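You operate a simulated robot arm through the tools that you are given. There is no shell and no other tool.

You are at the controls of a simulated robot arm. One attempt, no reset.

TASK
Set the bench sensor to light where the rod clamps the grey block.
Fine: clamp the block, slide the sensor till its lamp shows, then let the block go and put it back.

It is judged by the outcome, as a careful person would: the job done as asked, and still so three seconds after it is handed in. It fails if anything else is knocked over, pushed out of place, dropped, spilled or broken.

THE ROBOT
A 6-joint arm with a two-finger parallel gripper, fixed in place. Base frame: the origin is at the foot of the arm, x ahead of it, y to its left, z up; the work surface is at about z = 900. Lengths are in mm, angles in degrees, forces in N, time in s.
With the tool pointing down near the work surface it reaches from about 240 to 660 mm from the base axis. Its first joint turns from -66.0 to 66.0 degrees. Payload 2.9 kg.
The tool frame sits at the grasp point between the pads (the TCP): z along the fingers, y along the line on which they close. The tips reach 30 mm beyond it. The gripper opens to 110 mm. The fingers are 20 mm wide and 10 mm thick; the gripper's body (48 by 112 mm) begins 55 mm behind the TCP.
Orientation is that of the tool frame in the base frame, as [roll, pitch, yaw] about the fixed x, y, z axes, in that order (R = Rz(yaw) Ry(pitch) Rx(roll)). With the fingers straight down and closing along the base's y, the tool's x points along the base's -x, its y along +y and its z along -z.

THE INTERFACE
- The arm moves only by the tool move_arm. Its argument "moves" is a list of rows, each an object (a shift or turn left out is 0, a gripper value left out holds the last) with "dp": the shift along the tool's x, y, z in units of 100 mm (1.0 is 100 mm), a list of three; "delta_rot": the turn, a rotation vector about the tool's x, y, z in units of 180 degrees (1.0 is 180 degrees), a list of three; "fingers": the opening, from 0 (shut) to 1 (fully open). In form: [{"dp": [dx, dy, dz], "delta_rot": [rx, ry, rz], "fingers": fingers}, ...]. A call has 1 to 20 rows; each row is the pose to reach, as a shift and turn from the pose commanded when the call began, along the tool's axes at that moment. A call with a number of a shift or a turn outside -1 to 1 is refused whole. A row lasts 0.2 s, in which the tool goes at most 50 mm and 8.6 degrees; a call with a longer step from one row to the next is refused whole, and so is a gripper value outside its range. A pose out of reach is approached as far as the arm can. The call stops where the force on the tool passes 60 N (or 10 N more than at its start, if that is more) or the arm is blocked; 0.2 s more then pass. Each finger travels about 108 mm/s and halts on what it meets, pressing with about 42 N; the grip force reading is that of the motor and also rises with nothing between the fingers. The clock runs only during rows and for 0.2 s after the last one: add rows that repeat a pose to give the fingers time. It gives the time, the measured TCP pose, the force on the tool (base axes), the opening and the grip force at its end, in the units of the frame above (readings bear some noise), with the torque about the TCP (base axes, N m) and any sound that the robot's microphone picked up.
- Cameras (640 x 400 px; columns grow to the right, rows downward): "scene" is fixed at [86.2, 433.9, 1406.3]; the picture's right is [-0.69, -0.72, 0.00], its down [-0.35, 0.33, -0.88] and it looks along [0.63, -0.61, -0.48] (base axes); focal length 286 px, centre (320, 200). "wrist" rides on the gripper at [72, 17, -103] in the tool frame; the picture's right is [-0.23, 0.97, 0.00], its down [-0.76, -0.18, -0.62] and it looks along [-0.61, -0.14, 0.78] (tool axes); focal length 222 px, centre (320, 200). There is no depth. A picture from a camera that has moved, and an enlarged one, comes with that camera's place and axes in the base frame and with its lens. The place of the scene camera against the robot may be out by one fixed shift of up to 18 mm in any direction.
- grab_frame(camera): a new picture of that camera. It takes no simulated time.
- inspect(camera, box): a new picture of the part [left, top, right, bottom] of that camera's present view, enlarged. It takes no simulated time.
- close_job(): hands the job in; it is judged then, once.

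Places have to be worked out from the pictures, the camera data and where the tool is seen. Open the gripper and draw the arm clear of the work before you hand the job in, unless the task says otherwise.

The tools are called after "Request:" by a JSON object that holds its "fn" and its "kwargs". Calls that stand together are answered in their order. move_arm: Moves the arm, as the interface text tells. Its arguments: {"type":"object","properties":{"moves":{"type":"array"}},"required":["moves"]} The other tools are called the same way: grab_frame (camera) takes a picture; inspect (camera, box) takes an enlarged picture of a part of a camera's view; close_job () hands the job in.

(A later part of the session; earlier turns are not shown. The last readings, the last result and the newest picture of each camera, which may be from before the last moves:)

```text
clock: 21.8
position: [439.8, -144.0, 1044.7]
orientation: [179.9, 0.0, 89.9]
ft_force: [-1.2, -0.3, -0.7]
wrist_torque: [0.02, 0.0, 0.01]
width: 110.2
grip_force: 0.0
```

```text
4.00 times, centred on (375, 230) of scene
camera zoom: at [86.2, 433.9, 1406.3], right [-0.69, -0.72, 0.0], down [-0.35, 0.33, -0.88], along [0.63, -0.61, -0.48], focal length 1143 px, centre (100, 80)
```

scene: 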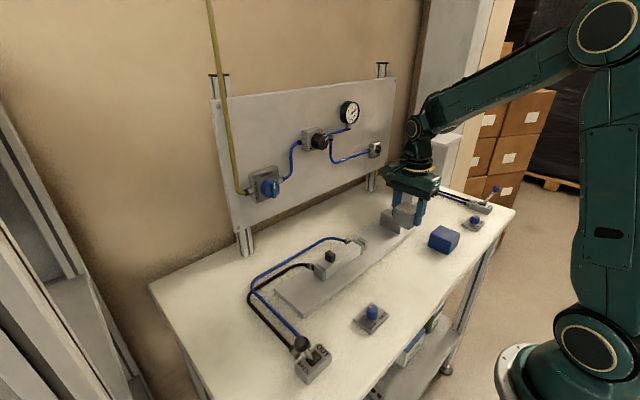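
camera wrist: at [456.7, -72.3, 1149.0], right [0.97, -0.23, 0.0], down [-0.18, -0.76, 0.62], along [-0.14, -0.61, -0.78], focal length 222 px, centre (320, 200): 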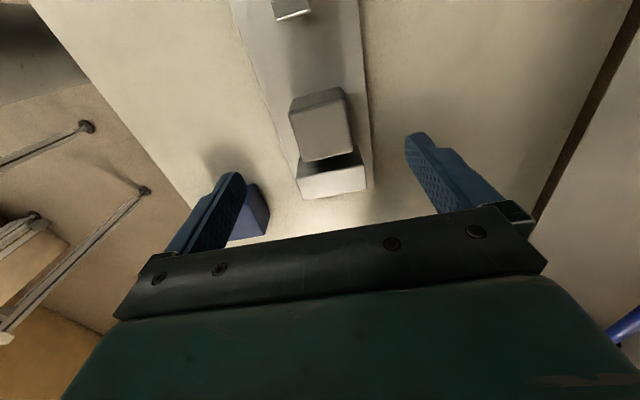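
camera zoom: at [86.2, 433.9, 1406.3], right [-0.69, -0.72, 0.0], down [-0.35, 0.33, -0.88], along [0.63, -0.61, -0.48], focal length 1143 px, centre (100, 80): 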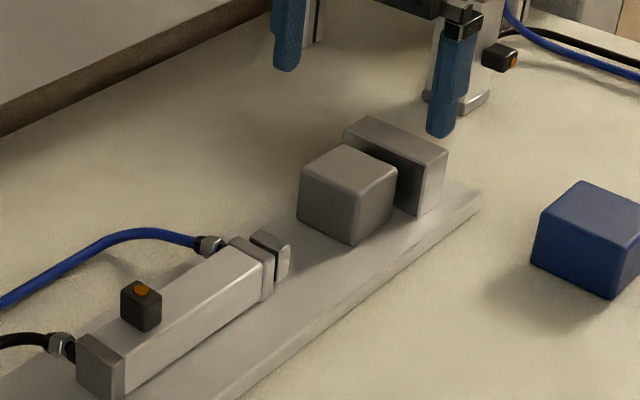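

Request:
{"fn": "inspect", "kwargs": {"camera": "wrist", "box": [230, 0, 390, 100]}}

Request:
{"fn": "inspect", "kwargs": {"camera": "wrist", "box": [260, 80, 400, 205]}}

```text
4.00 times, centred on (310, 50) of wrist
camera zoom: at [456.7, -72.3, 1149.0], right [0.97, -0.23, 0.0], down [-0.18, -0.76, 0.62], along [-0.14, -0.61, -0.78], focal length 888 px, centre (360, 800)
```

zoom: 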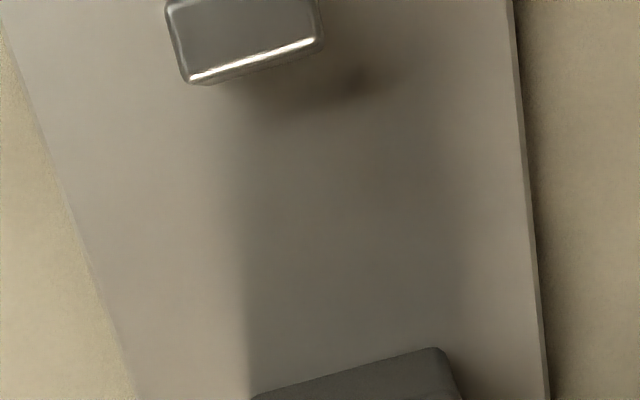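

```text
3.20 times, centred on (330, 142) of wrist
camera zoom: at [456.7, -72.3, 1149.0], right [0.97, -0.23, 0.0], down [-0.18, -0.76, 0.62], along [-0.14, -0.61, -0.78], focal length 711 px, centre (288, 384)
```

zoom: 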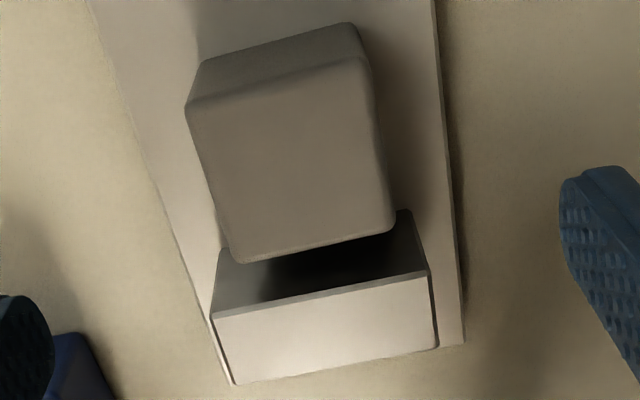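

The block is flat at about (441.7,-145), centred on the pusher (x≈440) and the stop (x≈439). Now I'll turn the gripper back and head toward the lever, closing the fingers on the way.

Request:
{"fn": "move_arm", "kwargs": {"moves": [{"dp": [0.0, 0.0, -0.2], "delta_rot": [0, 0, -0.0455]}, {"dp": [0.1, -0.07, -0.4], "delta_rot": [0, 0, -0.091]}, {"dp": [0.2, -0.14, -0.4], "delta_rot": [0, 0, -0.1365]}, {"dp": [0.3, -0.21, -0.4], "delta_rot": [0, 0, -0.182]}, {"dp": [0.4, -0.28, -0.4], "delta_rot": [0, 0, -0.2275]}, {"dp": [0.5, -0.35, -0.4], "delta_rot": [0, 0, -0.273]}, {"dp": [0.6, -0.42, -0.4], "delta_rot": [0, 0, -0.3185], "fingers": 0.0}, {"dp": [0.7, -0.49, -0.4], "delta_rot": [0, 0, -0.364], "fingers": 0.0}, {"dp": [0.8, -0.56, -0.4], "delta_rot": [0, 0, -0.4095], "fingers": 0.0}, {"dp": [0.9, -0.63, -0.4], "delta_rot": [0, 0, -0.455], "fingers": 0.0}, {"dp": [1.0, -0.7, -0.4], "delta_rot": [0, 0, -0.5], "fingers": 0.0}, {"dp": [1.0, -0.7, -0.4], "delta_rot": [0, 0, -0.5], "fingers": 0.0}]}}

```text
clock: 24.4
position: [371.1, -44.0, 1086.2]
orientation: [180.0, 0.1, -180.0]
ft_force: [-0.6, 0.3, -0.3]
wrist_torque: [-0.04, -0.02, -0.01]
width: 0.0
grip_force: 38.2
```

Request:
{"fn": "move_arm", "kwargs": {"moves": [{"dp": [0.1, 0.4, -0.2]}, {"dp": [0.2, 0.8, -0.4]}, {"dp": [0.3, 1.0, -0.6]}, {"dp": [0.3, 1.0, -0.6]}]}}

Request:
{"fn": "move_arm", "kwargs": {"moves": [{"dp": [0.05, 0.4, 0]}, {"dp": [0.1, 0.8, 0]}, {"dp": [0.15, 1.0, 0]}, {"dp": [0.15, 1.0, 0]}]}}

Request:
{"fn": "grab_frame", "kwargs": {"camera": "wrist"}}

```text
clock: 25.4
position: [339.7, 54.8, 1145.5]
orientation: [179.9, 0.1, 179.8]
ft_force: [0.2, -0.2, 0.6]
wrist_torque: [0.02, 0.0, 0.0]
width: 0.0
grip_force: 37.8
```

```text
clock: 26.4
position: [324.4, 156.5, 1146.2]
orientation: [-180.0, 0.2, 179.9]
ft_force: [0.0, -0.7, 0.7]
wrist_torque: [-0.01, 0.01, -0.01]
width: 0.0
grip_force: 37.8
```

```text
taken
camera wrist: at [251.9, 172.7, 1248.9], right [0.23, 0.97, 0.0], down [0.76, -0.18, 0.62], along [0.61, -0.14, -0.78], focal length 222 px, centre (320, 200)
```

wrist: 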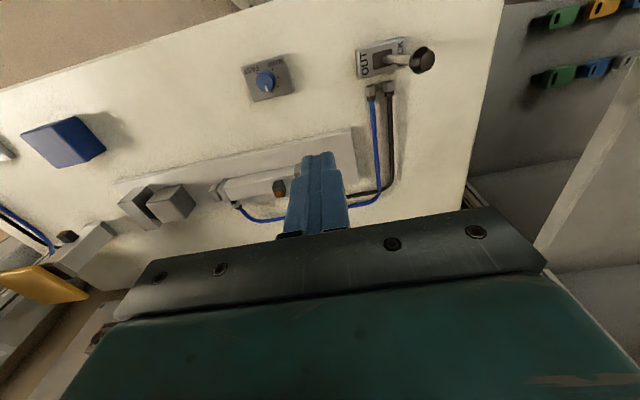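

Request:
{"fn": "inspect", "kwargs": {"camera": "wrist", "box": [340, 25, 452, 95]}}

Request:
{"fn": "inspect", "kwargs": {"camera": "wrist", "box": [200, 150, 320, 225]}}

```text
5.71 times, centred on (396, 60) of wrist
camera zoom: at [251.9, 172.7, 1248.9], right [0.23, 0.97, 0.0], down [0.76, -0.18, 0.62], along [0.61, -0.14, -0.78], focal length 1269 px, centre (-114, 1000)
```

zoom: 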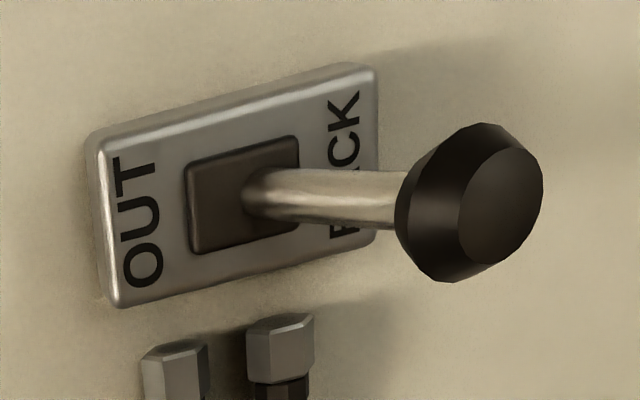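

```text
5.33 times, centred on (260, 188) of wrist
camera zoom: at [251.9, 172.7, 1248.9], right [0.23, 0.97, 0.0], down [0.76, -0.18, 0.62], along [0.61, -0.14, -0.78], focal length 1185 px, centre (640, 267)
```

zoom: 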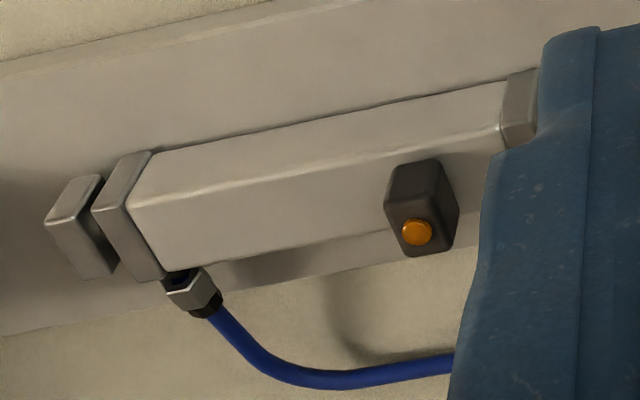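

The knob is confirmed at (305,265,990) with about 13 mm radius. I'll go around to its +y (BACK) side at height, then lower the closed fingers beside it.

Request:
{"fn": "move_arm", "kwargs": {"moves": [{"dp": [0.1, 0.4, 0]}, {"dp": [0.194, 0.8, 0]}, {"dp": [0.194, 1.0, 0]}, {"dp": [0.194, 1.0, 0]}]}}

Request:
{"fn": "move_arm", "kwargs": {"moves": [{"dp": [0.0, 0.3, 0.0]}, {"dp": [0.0, 0.47, 0.1]}, {"dp": [0.0, 0.47, 0.5]}, {"dp": [0.0, 0.47, 0.8]}, {"dp": [0.0, 0.47, 0.8]}]}}

Request:
{"fn": "inspect", "kwargs": {"camera": "scene", "box": [240, 270, 400, 400]}}

Request:
{"fn": "grab_frame", "kwargs": {"camera": "wrist"}}

```text
clock: 27.4
position: [306.3, 254.3, 1146.0]
orientation: [-180.0, 0.1, 179.8]
ft_force: [0.5, 0.1, 0.7]
wrist_torque: [-0.01, -0.01, -0.02]
width: 0.0
grip_force: 38.0
```

```text
clock: 28.6
position: [305.4, 301.4, 1063.8]
orientation: [-180.0, 0.2, 179.9]
ft_force: [-0.1, 0.3, -0.6]
wrist_torque: [-0.02, 0.01, 0.02]
width: 0.2
grip_force: 38.0
```

```text
3.08 times, centred on (320, 335) of scene
camera zoom: at [86.2, 433.9, 1406.3], right [-0.69, -0.72, 0.0], down [-0.35, 0.33, -0.88], along [0.63, -0.61, -0.48], focal length 880 px, centre (320, -215)
```

zoom: 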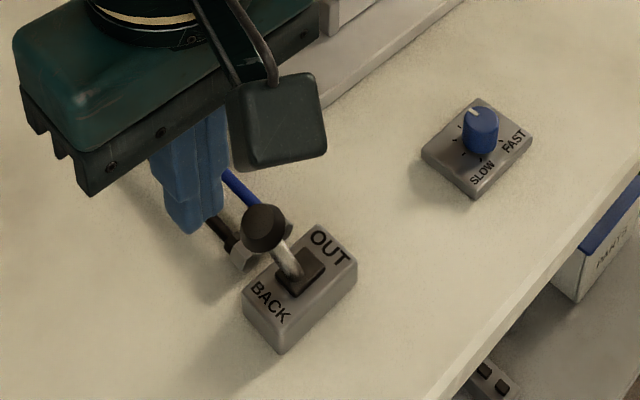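

```text
taken
camera wrist: at [233.2, 318.2, 1167.8], right [0.23, 0.97, 0.0], down [0.76, -0.18, 0.62], along [0.61, -0.14, -0.78], focal length 222 px, centre (320, 200)
```

wrist: 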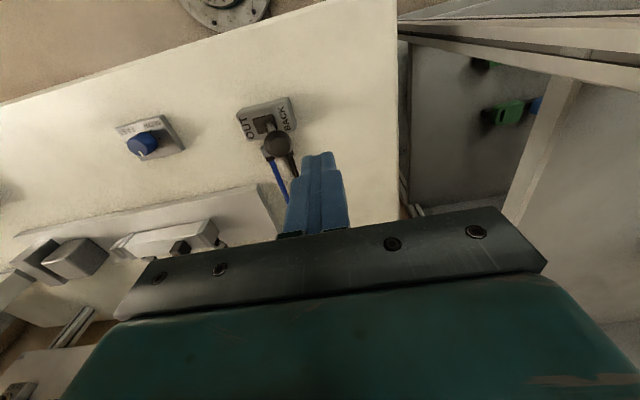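

Position relative to the knob checks out, so I'm lowering until the fingertips reach z≈970 beside the knob.

Request:
{"fn": "move_arm", "kwargs": {"moves": [{"dp": [0.0, 0.0, 0.3]}, {"dp": [0.0, 0.0, 0.63]}, {"dp": [0.0, 0.0, 0.63]}]}}

Request:
{"fn": "inspect", "kwargs": {"camera": "scene", "box": [240, 270, 400, 400]}}

Request:
{"fn": "inspect", "kwargs": {"camera": "wrist", "box": [200, 100, 400, 225]}}

```text
clock: 29.4
position: [307.5, 301.2, 1001.9]
orientation: [180.0, 0.0, 179.9]
ft_force: [1.9, 0.1, -0.3]
wrist_torque: [-0.02, -0.01, 0.01]
width: 0.0
grip_force: 38.2
```

```text
3.08 times, centred on (320, 335) of scene
camera zoom: at [86.2, 433.9, 1406.3], right [-0.69, -0.72, 0.0], down [-0.35, 0.33, -0.88], along [0.63, -0.61, -0.48], focal length 880 px, centre (320, -215)
```

zoom: 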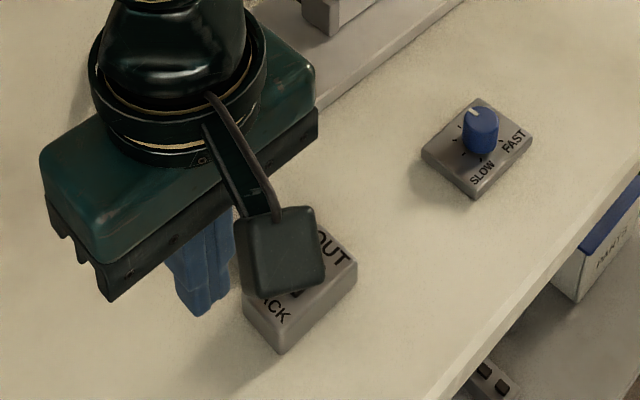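

```text
3.20 times, centred on (300, 162) of wrist
camera zoom: at [234.2, 317.9, 1104.5], right [0.23, 0.97, 0.0], down [0.76, -0.18, 0.62], along [0.61, -0.14, -0.78], focal length 711 px, centre (384, 320)
```

zoom: 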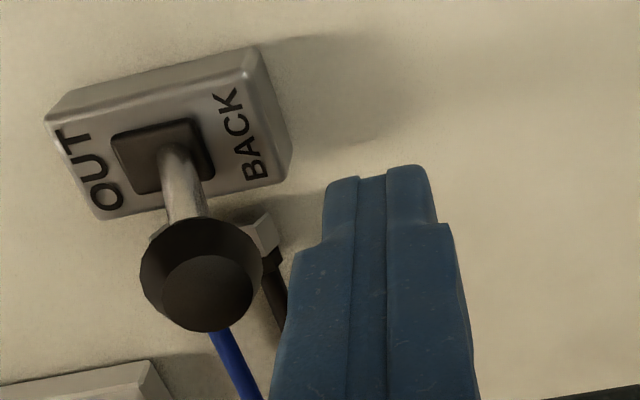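

The closed fingers are level with the knob on its BACK side. I'm pushing it gently in -y toward OUT.

Request:
{"fn": "move_arm", "kwargs": {"moves": [{"dp": [0, -0.1, 0]}, {"dp": [0, -0.15, 0]}, {"dp": [0, -0.2, 0]}, {"dp": [0, -0.25, 0]}, {"dp": [0, -0.3, 0]}, {"dp": [0, -0.35, 0]}]}}

Request:
{"fn": "grab_frame", "kwargs": {"camera": "wrist"}}

Request:
{"fn": "inspect", "kwargs": {"camera": "scene", "box": [240, 190, 440, 315]}}

```text
clock: 30.8
position: [307.7, 266.7, 1003.1]
orientation: [179.9, 0.1, 179.9]
ft_force: [-0.5, 3.0, 7.3]
wrist_torque: [-0.05, -0.01, -0.01]
width: 0.0
grip_force: 37.7
```

```text
taken
camera wrist: at [234.0, 283.7, 1106.3], right [0.23, 0.97, 0.0], down [0.76, -0.18, 0.62], along [0.61, -0.14, -0.78], focal length 222 px, centre (320, 200)
```

wrist: 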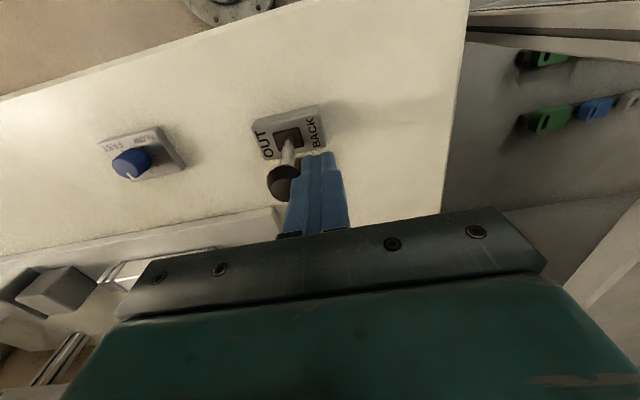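

```text
3.20 times, centred on (340, 252) of scene
camera zoom: at [86.1, 433.9, 1406.3], right [-0.69, -0.72, 0.0], down [-0.35, 0.33, -0.88], along [0.63, -0.61, -0.48], focal length 915 px, centre (256, 32)
```

zoom: 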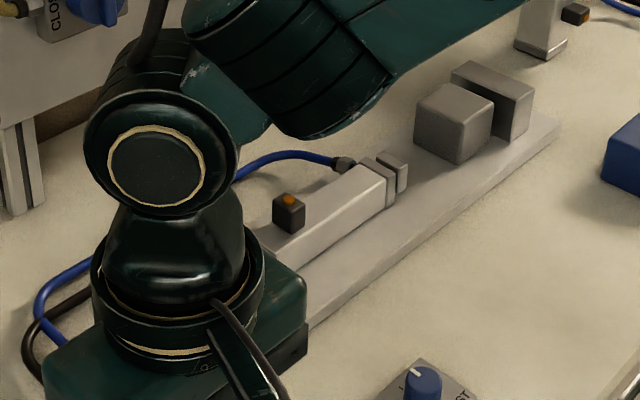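

The knob moved with the fingers at only a few newtons, but the rod hasn't moved yet. I'll push on through toward OUT.

Request:
{"fn": "move_arm", "kwargs": {"moves": [{"dp": [0, -0.05, 0]}, {"dp": [0, -0.1, 0]}, {"dp": [0, -0.15, 0]}, {"dp": [0, -0.2, 0]}, {"dp": [0, -0.25, 0]}, {"dp": [0, -0.25, 0]}]}}

Request:
{"fn": "grab_frame", "kwargs": {"camera": "wrist"}}

Request:
{"fn": "inspect", "kwargs": {"camera": "scene", "box": [240, 190, 440, 315]}}

```text
clock: 32.2
position: [306.2, 241.8, 1001.1]
orientation: [179.9, 0.1, 179.8]
ft_force: [-0.2, 1.1, -0.2]
wrist_torque: [-0.01, 0.01, -0.02]
width: 0.0
grip_force: 37.6
```

```text
taken
camera wrist: at [233.8, 258.5, 1105.4], right [0.23, 0.97, 0.0], down [0.76, -0.18, 0.62], along [0.61, -0.14, -0.78], focal length 222 px, centre (320, 200)
```

wrist: 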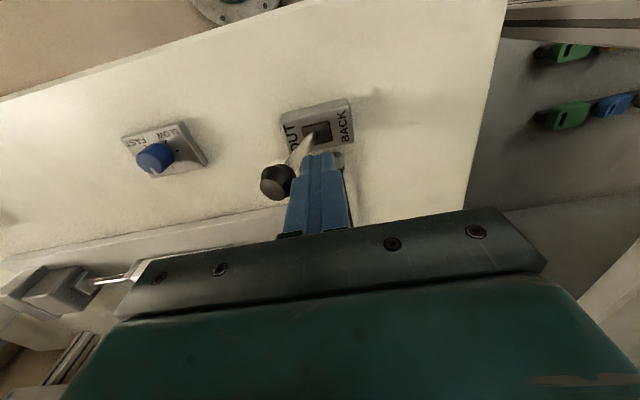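

```text
3.20 times, centred on (340, 252) of scene
camera zoom: at [86.2, 433.9, 1406.3], right [-0.69, -0.72, 0.0], down [-0.35, 0.33, -0.88], along [0.63, -0.61, -0.48], focal length 915 px, centre (256, 32)
```

zoom: 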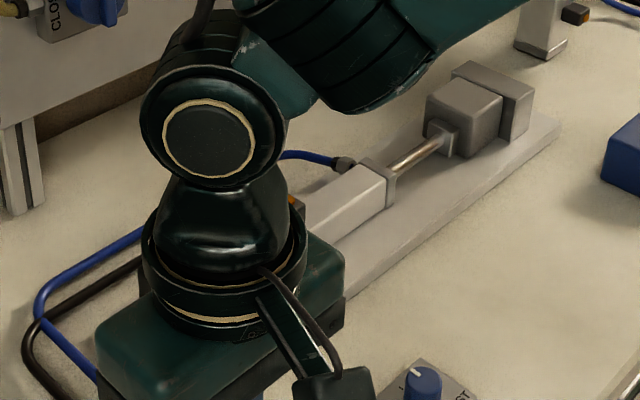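

The lever has snapped over to OUT and the rod has pushed the block to the stop. I'm lifting clear so I can see the clamp and the sensor.

Request:
{"fn": "move_arm", "kwargs": {"moves": [{"dp": [0, 0.1, 0]}, {"dp": [0, 0.1, -0.3]}, {"dp": [0, 0.1, -0.7]}, {"dp": [0, 0.1, -1.0]}, {"dp": [0, 0.1, -1.0]}]}}

Request:
{"fn": "move_arm", "kwargs": {"moves": [{"dp": [-0.1, -0.4, -0.3]}, {"dp": [-0.2, -0.8, -0.4]}, {"dp": [-0.3, -1.0, -0.4]}, {"dp": [-0.3, -1.0, -0.4]}]}}

Request:
{"fn": "grab_frame", "kwargs": {"camera": "wrist"}}

Request:
{"fn": "inspect", "kwargs": {"camera": "scene", "box": [240, 190, 440, 315]}}

```text
clock: 33.4
position: [306.7, 251.7, 1103.2]
orientation: [-180.0, 0.1, 179.9]
ft_force: [-0.5, -0.1, -0.1]
wrist_torque: [-0.01, 0.03, 0.04]
width: 0.1
grip_force: 37.7
```

```text
refused: row 1 steps farther than a row can; nothing moved
```

```text
taken
camera wrist: at [233.0, 268.7, 1206.6], right [0.23, 0.97, 0.0], down [0.76, -0.18, 0.62], along [0.61, -0.14, -0.78], focal length 222 px, centre (320, 200)
```

wrist: 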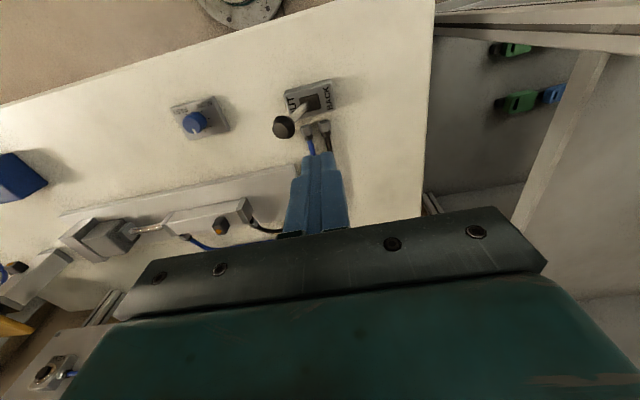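

```text
3.20 times, centred on (340, 252) of scene
camera zoom: at [86.2, 433.9, 1406.3], right [-0.69, -0.72, 0.0], down [-0.35, 0.33, -0.88], along [0.63, -0.61, -0.48], focal length 915 px, centre (256, 32)
```

zoom: 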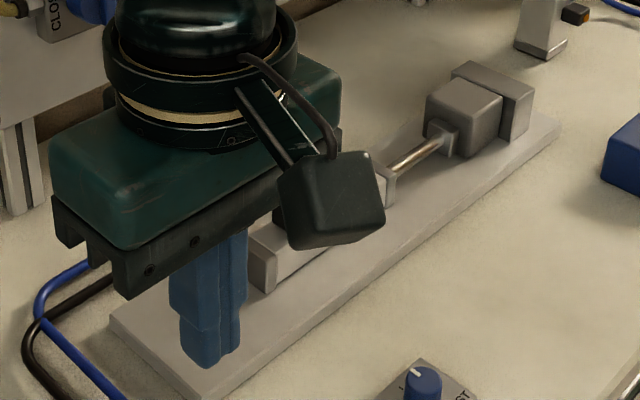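

Request:
{"fn": "move_arm", "kwargs": {"moves": [{"dp": [0.0, -0.4, -0.2]}, {"dp": [-0.1, -0.8, -0.4]}, {"dp": [-0.2, -1.0, -0.4]}, {"dp": [-0.2, -1.0, -0.4]}]}}

Request:
{"fn": "move_arm", "kwargs": {"moves": [{"dp": [-0.1, -0.4, 0]}, {"dp": [-0.2, -0.8, 0]}, {"dp": [-0.3, -0.9, 0]}, {"dp": [-0.3, -0.9, 0]}]}}

Request:
{"fn": "grab_frame", "kwargs": {"camera": "wrist"}}

Request:
{"fn": "inspect", "kwargs": {"camera": "scene", "box": [280, 180, 440, 290]}}

```text
clock: 34.4
position: [327.4, 150.5, 1142.0]
orientation: [-179.9, 0.2, 179.9]
ft_force: [-0.4, -0.6, -0.5]
wrist_torque: [-0.01, -0.01, 0.03]
width: 0.0
grip_force: 37.4
```

```text
clock: 35.4
position: [356.6, 62.9, 1141.4]
orientation: [180.0, 0.0, 179.9]
ft_force: [0.0, 0.0, -0.3]
wrist_torque: [-0.01, 0.01, -0.03]
width: 0.0
grip_force: 37.4
```

```text
taken
camera wrist: at [283.7, 78.7, 1245.3], right [0.23, 0.97, 0.0], down [0.76, -0.18, 0.62], along [0.61, -0.14, -0.78], focal length 222 px, centre (320, 200)
```

wrist: 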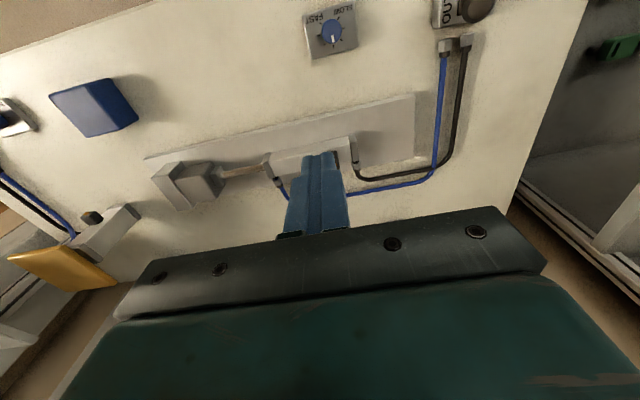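

```text
3.64 times, centred on (360, 235) of scene
camera zoom: at [86.2, 433.9, 1406.3], right [-0.69, -0.72, 0.0], down [-0.35, 0.33, -0.88], along [0.63, -0.61, -0.48], focal length 1039 px, centre (174, 73)
```

zoom: 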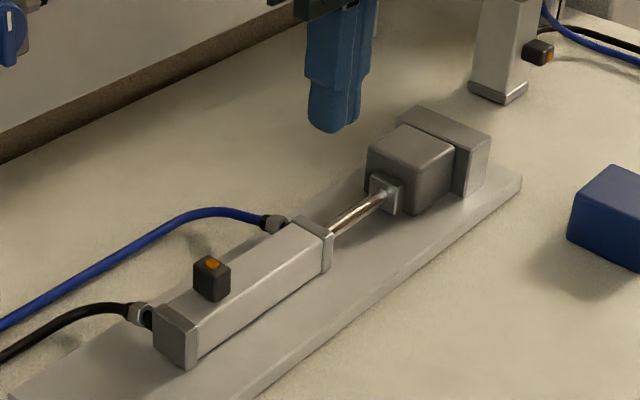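

The rod now clamps the block squarely against the stop. I'll open the fingers and look at the sensor and its lamp up close.

Request:
{"fn": "move_arm", "kwargs": {"moves": [{"fingers": 0.6}, {"fingers": 0.6}, {"fingers": 0.6}]}}

Request:
{"fn": "inspect", "kwargs": {"camera": "wrist", "box": [250, 110, 380, 200]}}

Request:
{"fn": "inspect", "kwargs": {"camera": "scene", "box": [310, 235, 374, 275]}}

```text
clock: 36.2
position: [356.6, 61.5, 1140.9]
orientation: [-180.0, 0.1, 179.9]
ft_force: [0.1, 0.0, -0.6]
wrist_torque: [-0.01, 0.02, 0.0]
width: 66.0
grip_force: 0.0
```

```text
4.44 times, centred on (315, 155) of wrist
camera zoom: at [283.6, 79.0, 1245.3], right [0.23, 0.97, 0.0], down [0.76, -0.18, 0.62], along [0.61, -0.14, -0.78], focal length 987 px, centre (342, 400)
```

zoom: 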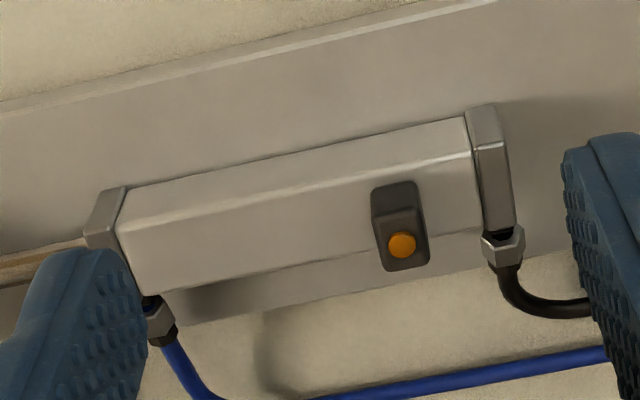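

```text
10.00 times, centred on (342, 255) of scene
camera zoom: at [86.2, 433.9, 1406.3], right [-0.69, -0.72, 0.0], down [-0.35, 0.33, -0.88], along [0.63, -0.61, -0.48], focal length 2858 px, centre (100, -350)
```

zoom: 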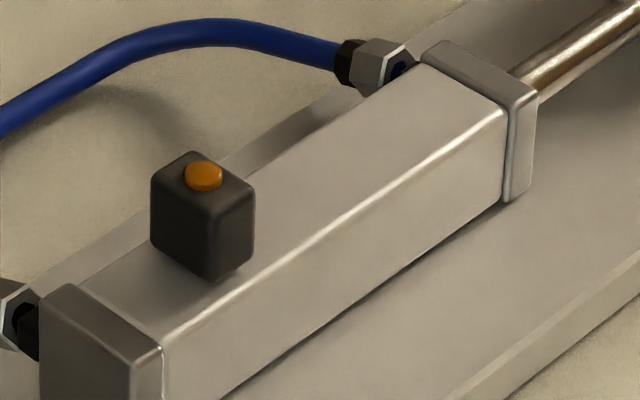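

The lamp is dark amber, so it's off. The sensor body spans x 432–450, y 55–69, z 947–969 on the cylinder top. I'll bring the fingers over it, opened to 30 mm along y.

Request:
{"fn": "move_arm", "kwargs": {"moves": [{"dp": [-0.2, 0.005, 0.15], "fingers": 0.27}, {"dp": [-0.45, 0.005, 0.35], "fingers": 0.27}, {"dp": [-0.7, 0.005, 0.6], "fingers": 0.27}, {"dp": [-0.844, 0.005, 0.9], "fingers": 0.27}, {"dp": [-0.844, 0.005, 0.9], "fingers": 0.27}]}}

Request:
{"fn": "grab_frame", "kwargs": {"camera": "wrist"}}

Request:
{"fn": "inspect", "kwargs": {"camera": "scene", "box": [280, 200, 400, 290]}}

```text
clock: 37.4
position: [440.6, 61.8, 1051.6]
orientation: [180.0, 0.1, 179.9]
ft_force: [-0.6, -0.6, 0.3]
wrist_torque: [-0.04, 0.02, 0.01]
width: 29.7
grip_force: 0.0
```

```text
taken
camera wrist: at [367.6, 78.4, 1155.0], right [0.23, 0.97, 0.0], down [0.76, -0.18, 0.62], along [0.61, -0.14, -0.78], focal length 222 px, centre (320, 200)
```

wrist: 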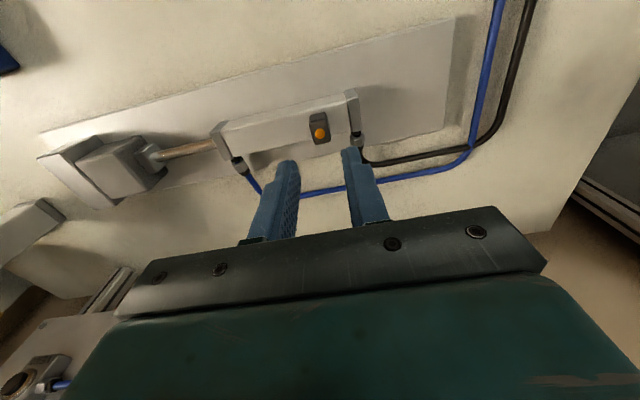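

```text
4.44 times, centred on (340, 245) of scene
camera zoom: at [86.2, 433.9, 1406.3], right [-0.69, -0.72, 0.0], down [-0.35, 0.33, -0.88], along [0.63, -0.61, -0.48], focal length 1270 px, centre (231, 0)
```

zoom: 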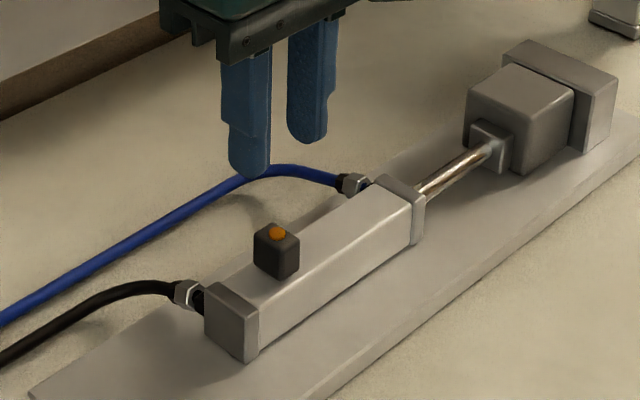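

Request:
{"fn": "inspect", "kwargs": {"camera": "wrist", "box": [200, 80, 400, 205]}}

```text
3.20 times, centred on (300, 142) of wrist
camera zoom: at [367.6, 78.4, 1155.0], right [0.23, 0.97, 0.0], down [0.76, -0.18, 0.62], along [0.61, -0.14, -0.78], focal length 711 px, centre (384, 384)
```

zoom: 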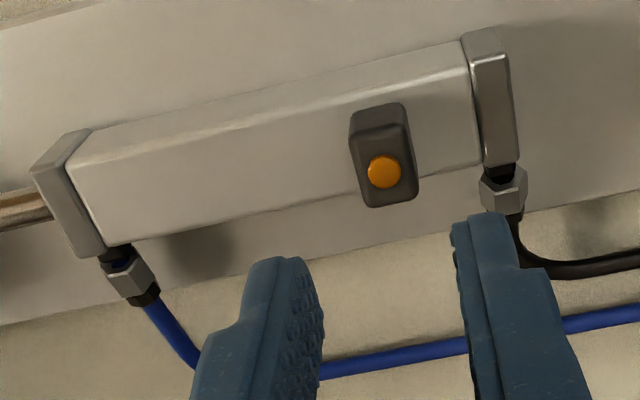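

The sensor centre is confirmed at (441,61.5), with the rear cap starting at y≈89, so the 30 mm opening clears it. I'm descending around the sensor.

Request:
{"fn": "move_arm", "kwargs": {"moves": [{"dp": [0, 0, 0.25]}, {"dp": [0, 0, 0.5]}, {"dp": [0, 0, 0.68]}, {"dp": [0, 0, 0.68]}]}}

Request:
{"fn": "grab_frame", "kwargs": {"camera": "wrist"}}

Request:
{"fn": "inspect", "kwargs": {"camera": "scene", "box": [300, 220, 380, 280]}}

```text
clock: 38.4
position: [439.8, 62.9, 984.0]
orientation: [-179.9, 0.1, 179.9]
ft_force: [0.8, 0.0, -0.9]
wrist_torque: [-0.01, -0.01, 0.0]
width: 29.7
grip_force: 0.1
```

```text
taken
camera wrist: at [368.1, 79.3, 1087.2], right [0.23, 0.97, 0.0], down [0.76, -0.18, 0.62], along [0.61, -0.14, -0.78], focal length 222 px, centre (320, 200)
```

wrist: 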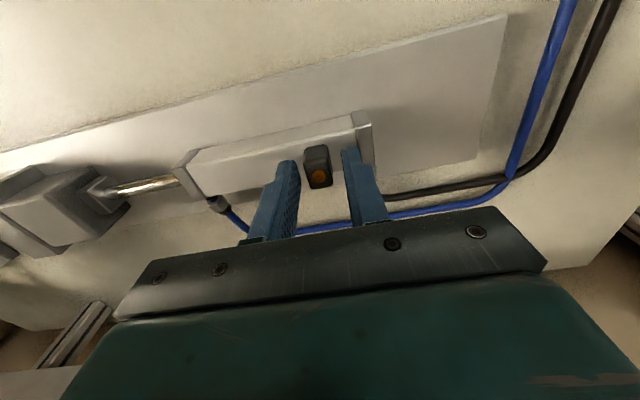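

```text
6.67 times, centred on (340, 250) of scene
camera zoom: at [86.2, 433.9, 1406.3], right [-0.69, -0.72, 0.0], down [-0.35, 0.33, -0.88], along [0.63, -0.61, -0.48], focal length 1906 px, centre (187, -133)
```

zoom: 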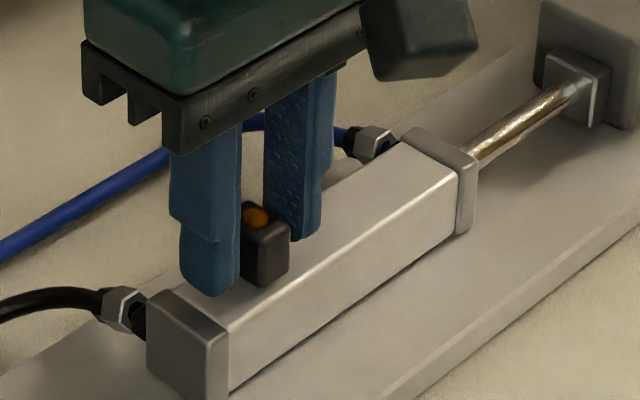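

Both cameras can see the lamp between the fingers. I'm closing on the sensor now.

Request:
{"fn": "move_arm", "kwargs": {"moves": [{"fingers": 0.15}, {"fingers": 0.1}, {"fingers": 0.1}, {"fingers": 0.1}]}}

Request:
{"fn": "inspect", "kwargs": {"camera": "wrist", "box": [240, 110, 400, 210]}}

Request:
{"fn": "inspect", "kwargs": {"camera": "scene", "box": [300, 220, 380, 280]}}

```text
clock: 39.4
position: [441.5, 62.1, 983.5]
orientation: [-180.0, 0.0, 179.9]
ft_force: [1.3, 0.0, -4.0]
wrist_torque: [0.03, -0.08, 0.04]
width: 15.1
grip_force: 45.5
```

```text
4.00 times, centred on (320, 160) of wrist
camera zoom: at [368.1, 79.3, 1087.3], right [0.23, 0.97, 0.0], down [0.76, -0.18, 0.62], along [0.61, -0.14, -0.78], focal length 888 px, centre (320, 360)
```

zoom: 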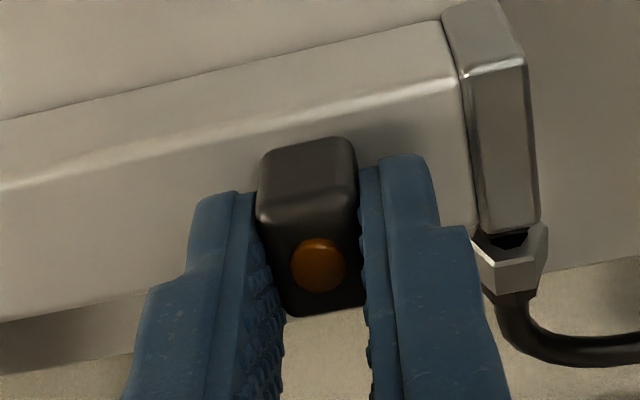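

```text
6.67 times, centred on (340, 250) of scene
camera zoom: at [86.3, 433.9, 1406.3], right [-0.69, -0.72, 0.0], down [-0.35, 0.33, -0.88], along [0.63, -0.61, -0.48], focal length 1906 px, centre (187, -133)
```

zoom: 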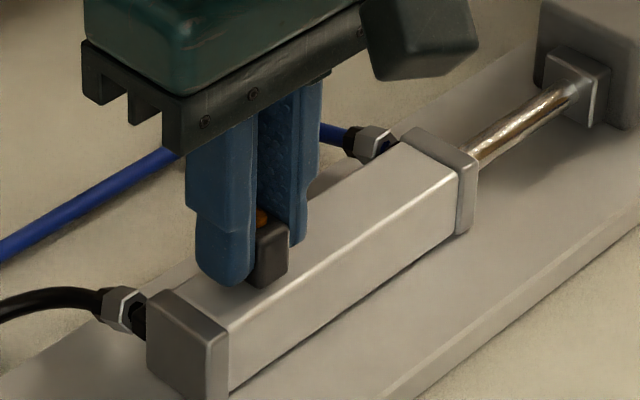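

The sensor is gripped at 15 mm wide. I'll slide it slowly in -y while watching the force and the lamp.

Request:
{"fn": "move_arm", "kwargs": {"moves": [{"dp": [0, -0.03, 0]}, {"dp": [0, -0.08, 0]}, {"dp": [0, -0.13, 0]}, {"dp": [0, -0.18, 0]}, {"dp": [0, -0.23, 0]}, {"dp": [0, -0.28, 0]}, {"dp": [0, -0.33, 0]}, {"dp": [0, -0.38, 0]}, {"dp": [0, -0.38, 0]}]}}

Request:
{"fn": "inspect", "kwargs": {"camera": "wrist", "box": [240, 110, 400, 210]}}

Request:
{"fn": "inspect", "kwargs": {"camera": "scene", "box": [300, 220, 380, 280]}}

```text
clock: 41.4
position: [440.7, 23.7, 982.7]
orientation: [179.9, 0.0, 179.9]
ft_force: [4.6, -0.1, -13.2]
wrist_torque: [0.0, -0.22, 0.11]
width: 15.1
grip_force: 44.9
```

```text
4.00 times, centred on (320, 160) of wrist
camera zoom: at [368.1, 40.7, 1087.4], right [0.23, 0.97, 0.0], down [0.76, -0.18, 0.62], along [0.61, -0.14, -0.78], focal length 888 px, centre (320, 360)
```

zoom: 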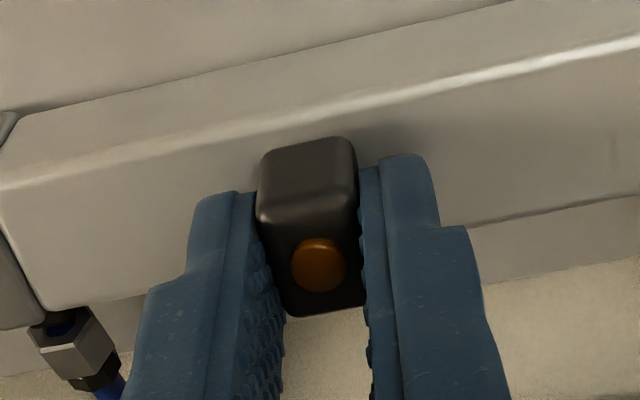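

```text
6.67 times, centred on (340, 250) of scene
camera zoom: at [86.5, 433.9, 1406.3], right [-0.69, -0.72, 0.0], down [-0.35, 0.33, -0.88], along [0.63, -0.61, -0.48], focal length 1906 px, centre (187, -133)
```

zoom: 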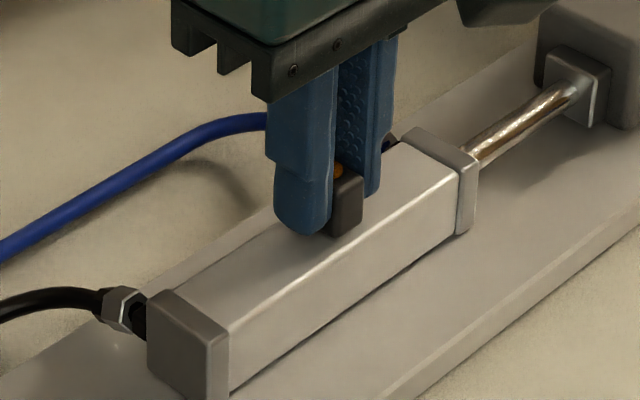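

It slides freely, with the lamp still dark at y≈24. I'll continue in small steps, easing the tool down slightly to relieve the 13 N upward pull.

Request:
{"fn": "move_arm", "kwargs": {"moves": [{"dp": [0, -0.02, 0.006]}, {"dp": [0, -0.04, 0.008]}, {"dp": [0, -0.04, 0.008]}]}}

Request:
{"fn": "inspect", "kwargs": {"camera": "wrist", "box": [280, 130, 360, 190]}}

```text
clock: 42.2
position: [441.5, 19.7, 984.2]
orientation: [180.0, 0.0, 179.9]
ft_force: [3.5, -0.5, -4.0]
wrist_torque: [0.01, 0.5, 0.08]
width: 15.3
grip_force: 45.2
```

```text
6.67 times, centred on (320, 160) of wrist
camera zoom: at [368.0, 37.2, 1087.4], right [0.23, 0.97, 0.0], down [0.76, -0.18, 0.62], along [0.61, -0.14, -0.78], focal length 1481 px, centre (320, 467)
```

zoom: 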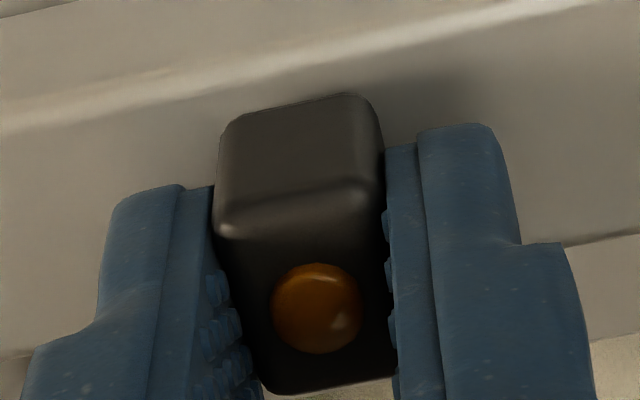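

The lamp is still dark at y≈19.7, so I'm stepping another 4 mm.

Request:
{"fn": "move_arm", "kwargs": {"moves": [{"dp": [0, -0.02, 0]}, {"dp": [0, -0.04, 0]}, {"dp": [0, -0.04, 0]}]}}

Request:
{"fn": "inspect", "kwargs": {"camera": "wrist", "box": [280, 130, 360, 190]}}

```text
clock: 43.0
position: [440.8, 14.7, 983.9]
orientation: [-180.0, 0.3, 179.9]
ft_force: [2.5, 0.0, -1.6]
wrist_torque: [-0.02, 0.08, 0.11]
width: 15.0
grip_force: 44.4
```

```text
6.67 times, centred on (320, 160) of wrist
camera zoom: at [367.9, 33.0, 1087.3], right [0.23, 0.97, 0.0], down [0.76, -0.18, 0.63], along [0.61, -0.14, -0.78], focal length 1481 px, centre (320, 467)
```

zoom: 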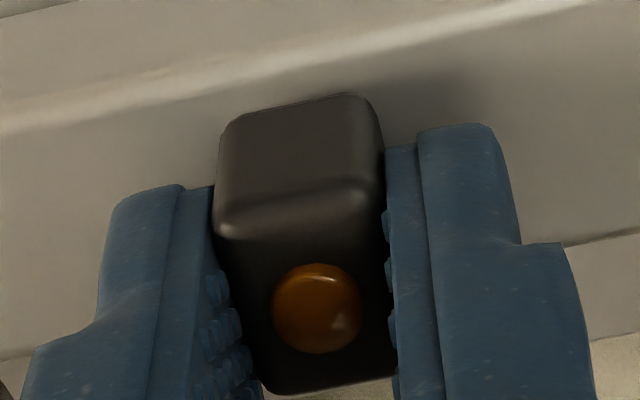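

Still dark at y≈15, so on I go.

Request:
{"fn": "move_arm", "kwargs": {"moves": [{"dp": [0, -0.015, 0]}, {"dp": [0, -0.03, 0]}, {"dp": [0, -0.03, 0]}]}}

Request:
{"fn": "inspect", "kwargs": {"camera": "wrist", "box": [280, 130, 360, 190]}}

```text
clock: 43.8
position: [441.4, 14.3, 984.4]
orientation: [-180.0, 0.2, 179.9]
ft_force: [3.3, 0.1, 3.8]
wrist_torque: [0.0, 0.01, 0.15]
width: 15.1
grip_force: 45.0
```

```text
6.67 times, centred on (320, 160) of wrist
camera zoom: at [367.8, 29.9, 1087.3], right [0.23, 0.97, 0.0], down [0.76, -0.18, 0.63], along [0.61, -0.14, -0.78], focal length 1481 px, centre (320, 467)
```

zoom: 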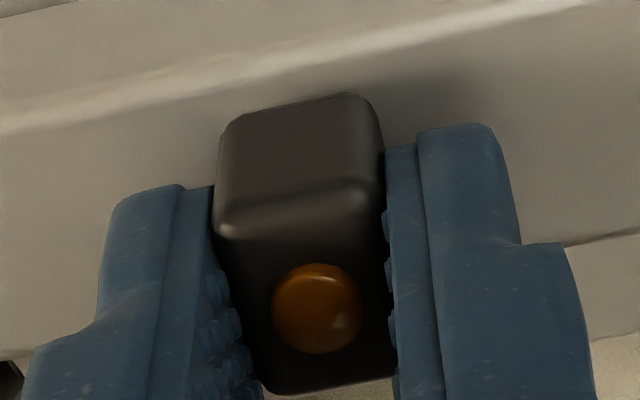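

Request:
{"fn": "move_arm", "kwargs": {"moves": [{"dp": [0, -0.015, 0]}, {"dp": [0, -0.03, 0]}, {"dp": [0, -0.03, 0]}]}}

Request:
{"fn": "inspect", "kwargs": {"camera": "wrist", "box": [280, 130, 360, 190]}}

```text
clock: 44.6
position: [440.6, 9.8, 984.1]
orientation: [180.0, 0.2, 179.9]
ft_force: [3.2, -0.7, 9.4]
wrist_torque: [0.01, 0.08, 0.11]
width: 15.2
grip_force: 44.9
```

```text
6.67 times, centred on (320, 160) of wrist
camera zoom: at [367.8, 26.9, 1087.3], right [0.23, 0.97, 0.0], down [0.76, -0.18, 0.63], along [0.61, -0.14, -0.78], focal length 1481 px, centre (320, 467)
```

zoom: 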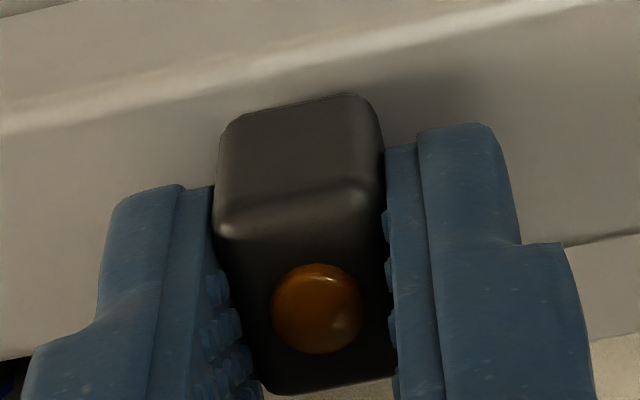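

Dark at y≈9.9, and the vertical force has crept to +9 N. I'll step on and ease up half a millimetre.

Request:
{"fn": "move_arm", "kwargs": {"moves": [{"dp": [0, -0.015, -0.004]}, {"dp": [0, -0.03, -0.005]}, {"dp": [0, -0.03, -0.005]}]}}

Request:
{"fn": "inspect", "kwargs": {"camera": "wrist", "box": [280, 130, 360, 190]}}

```text
clock: 45.4
position: [440.4, 7.1, 984.2]
orientation: [179.9, 0.1, 179.9]
ft_force: [3.5, 0.6, 4.7]
wrist_torque: [0.0, -0.54, 0.14]
width: 15.2
grip_force: 45.0
```

```text
6.67 times, centred on (320, 160) of wrist
camera zoom: at [367.9, 23.9, 1087.3], right [0.23, 0.97, 0.0], down [0.76, -0.18, 0.62], along [0.61, -0.14, -0.78], focal length 1481 px, centre (320, 467)
```

zoom: 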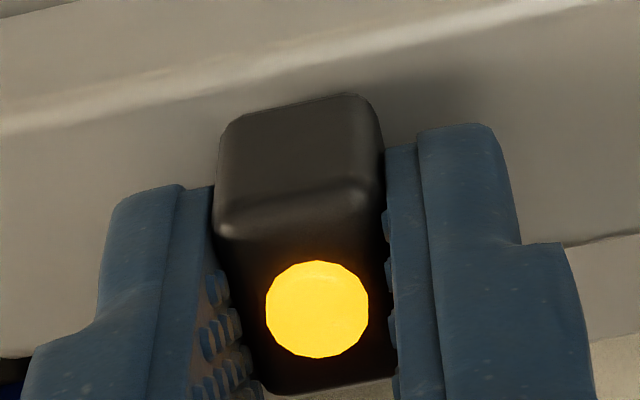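

The lamp lights at y≈7, with the near edge between 7 and 10. I'll find the far edge too, so the sensor can be centred in its lit range.

Request:
{"fn": "move_arm", "kwargs": {"moves": [{"dp": [0, -0.015, 0]}, {"dp": [0, -0.02, 0]}, {"dp": [0, -0.02, 0]}]}}

Request:
{"fn": "inspect", "kwargs": {"camera": "wrist", "box": [280, 130, 360, 190]}}

```text
clock: 46.2
position: [442.1, 5.0, 984.5]
orientation: [-180.0, 0.1, 179.9]
ft_force: [3.8, 0.7, 1.8]
wrist_torque: [0.04, -0.29, 0.08]
width: 15.2
grip_force: 44.9
```

```text
6.67 times, centred on (320, 160) of wrist
camera zoom: at [368.0, 21.9, 1087.4], right [0.23, 0.97, 0.0], down [0.76, -0.18, 0.62], along [0.61, -0.14, -0.78], focal length 1481 px, centre (320, 467)
```

zoom: 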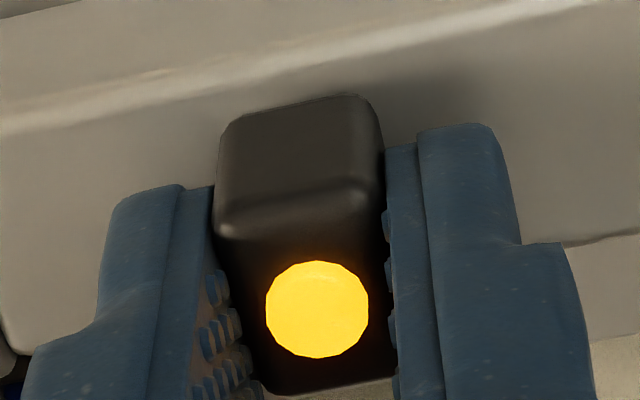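

Still lit at y≈4.9, so another 2 mm.

Request:
{"fn": "move_arm", "kwargs": {"moves": [{"dp": [0, -0.015, 0]}, {"dp": [0, -0.02, 0]}, {"dp": [0, -0.02, 0]}]}}

Request:
{"fn": "inspect", "kwargs": {"camera": "wrist", "box": [280, 130, 360, 190]}}

```text
clock: 47.0
position: [441.1, 3.0, 984.0]
orientation: [-180.0, 0.2, 179.8]
ft_force: [5.4, 0.6, -1.3]
wrist_torque: [0.03, 0.01, 0.15]
width: 15.1
grip_force: 44.7
```

```text
6.67 times, centred on (320, 160) of wrist
camera zoom: at [368.0, 20.0, 1087.4], right [0.23, 0.97, 0.0], down [0.76, -0.18, 0.62], along [0.61, -0.14, -0.78], focal length 1481 px, centre (320, 467)
```

zoom: 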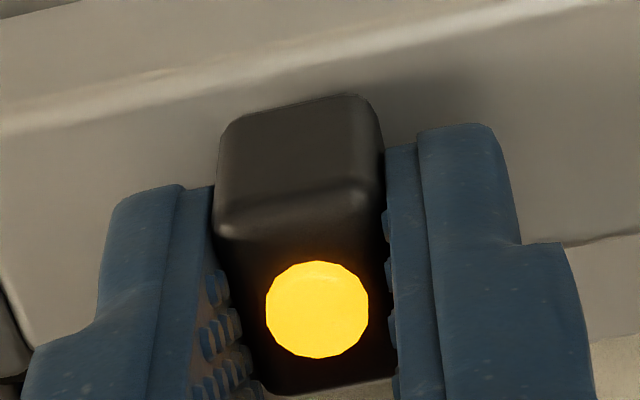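

Request:
{"fn": "move_arm", "kwargs": {"moves": [{"dp": [0, -0.015, 0]}, {"dp": [0, -0.02, 0]}, {"dp": [0, -0.02, 0]}]}}

Request:
{"fn": "inspect", "kwargs": {"camera": "wrist", "box": [280, 130, 360, 190]}}

```text
clock: 47.8
position: [441.5, 1.8, 983.1]
orientation: [-180.0, 0.1, 179.8]
ft_force: [4.2, 0.0, -1.1]
wrist_torque: [0.02, -0.1, 0.09]
width: 15.2
grip_force: 45.0
```

```text
6.67 times, centred on (320, 160) of wrist
camera zoom: at [368.0, 17.9, 1087.4], right [0.23, 0.97, 0.0], down [0.76, -0.18, 0.62], along [0.61, -0.14, -0.78], focal length 1481 px, centre (320, 467)
```

zoom: 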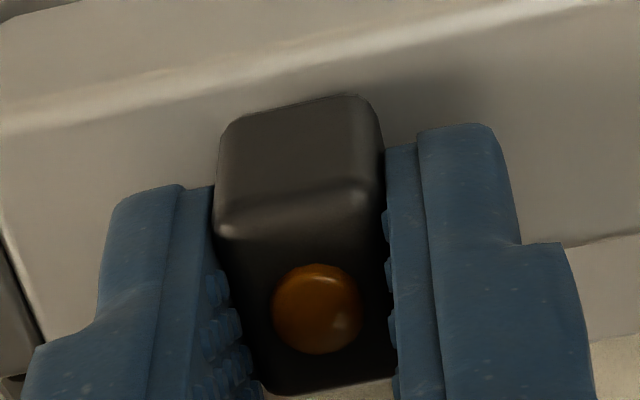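

The lamp is off again at camera y=17.9. The lit range runs from about 19 to 25.5 by the camera-y reading, so its middle is near 22.2, and I'll move back +4.3 mm.

Request:
{"fn": "move_arm", "kwargs": {"moves": [{"dp": [0, 0.015, 0]}, {"dp": [0, 0.03, 0]}, {"dp": [0, 0.043, 0]}, {"dp": [0, 0.043, 0]}, {"dp": [0, 0.043, 0]}]}}

Request:
{"fn": "inspect", "kwargs": {"camera": "wrist", "box": [280, 130, 360, 190]}}

```text
clock: 49.0
position: [440.7, 5.5, 983.9]
orientation: [179.9, 0.0, 179.9]
ft_force: [3.7, 0.7, -1.7]
wrist_torque: [0.03, -0.09, 0.07]
width: 15.1
grip_force: 45.4
```

```text
6.67 times, centred on (320, 160) of wrist
camera zoom: at [367.9, 22.5, 1087.4], right [0.23, 0.97, 0.0], down [0.76, -0.18, 0.62], along [0.61, -0.14, -0.78], focal length 1481 px, centre (320, 467)
```

zoom: 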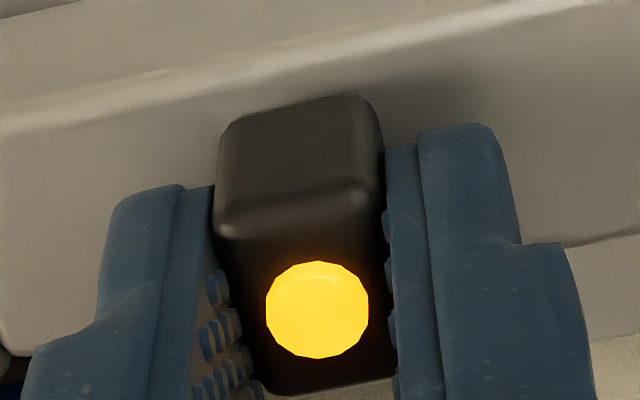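

It's lit, with the sensor about mid-range. I'll open the fingers, check it stays put and lit, then rise straight up.

Request:
{"fn": "move_arm", "kwargs": {"moves": [{"fingers": 0.16}, {"fingers": 0.2}, {"fingers": 0.25}, {"fingers": 0.25}]}}

Request:
{"fn": "inspect", "kwargs": {"camera": "wrist", "box": [240, 110, 400, 210]}}

```text
clock: 50.0
position: [441.2, 5.6, 985.4]
orientation: [180.0, 0.2, 179.9]
ft_force: [0.2, -0.6, 0.1]
wrist_torque: [-0.02, 0.0, 0.05]
width: 27.8
grip_force: 0.1
```

```text
4.00 times, centred on (320, 160) of wrist
camera zoom: at [367.8, 22.4, 1087.4], right [0.23, 0.97, 0.0], down [0.76, -0.18, 0.62], along [0.61, -0.14, -0.78], focal length 888 px, centre (320, 360)
```

zoom: 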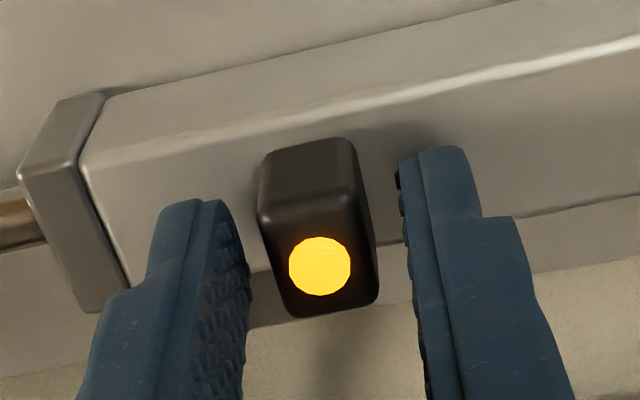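

The sensor is released and still lit. I'm rising straight up, then heading back to the lever.

Request:
{"fn": "move_arm", "kwargs": {"moves": [{"dp": [0, 0, -0.2]}, {"dp": [0, 0, -0.5]}, {"dp": [0, 0, -0.8]}, {"dp": [0, 0, -1.0]}, {"dp": [0, 0, -1.0]}]}}

Request:
{"fn": "move_arm", "kwargs": {"moves": [{"dp": [0.15, 0.25, -0.2], "fingers": 0.0}, {"dp": [0.4, 0.5, -0.5], "fingers": 0.0}, {"dp": [0.6, 0.8, -0.6], "fingers": 0.0}, {"dp": [0.8, 1.0, -0.6], "fingers": 0.0}, {"dp": [0.8, 1.0, -0.6], "fingers": 0.0}]}}

Request:
{"fn": "inspect", "kwargs": {"camera": "scene", "box": [290, 180, 430, 280]}}

Request:
{"fn": "grab_frame", "kwargs": {"camera": "wrist"}}

```text
clock: 51.2
position: [439.5, 4.7, 1085.4]
orientation: [180.0, 0.0, 179.9]
ft_force: [-0.8, 0.5, -1.1]
wrist_torque: [0.0, -0.01, -0.02]
width: 27.6
grip_force: 0.1
```

```text
clock: 52.4
position: [360.8, 106.1, 1145.2]
orientation: [180.0, 0.1, 179.8]
ft_force: [-0.7, -0.1, 0.3]
wrist_torque: [-0.04, -0.01, -0.02]
width: 0.0
grip_force: 37.7
```

```text
4.00 times, centred on (360, 230) of scene
camera zoom: at [86.2, 433.9, 1406.3], right [-0.69, -0.72, 0.0], down [-0.35, 0.33, -0.88], along [0.63, -0.61, -0.48], focal length 1143 px, centre (160, 80)
```

zoom: 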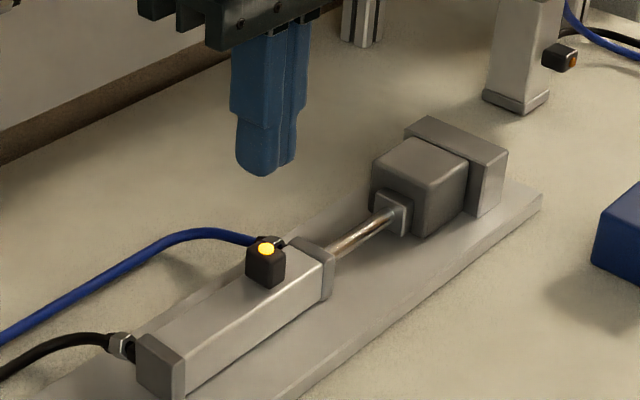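

```text
taken
camera wrist: at [287.6, 123.3, 1247.6], right [0.23, 0.97, 0.0], down [0.76, -0.18, 0.62], along [0.61, -0.14, -0.78], focal length 222 px, centre (320, 200)
```

wrist: 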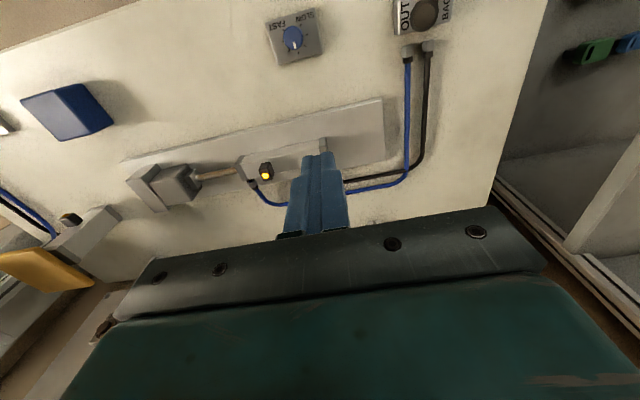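

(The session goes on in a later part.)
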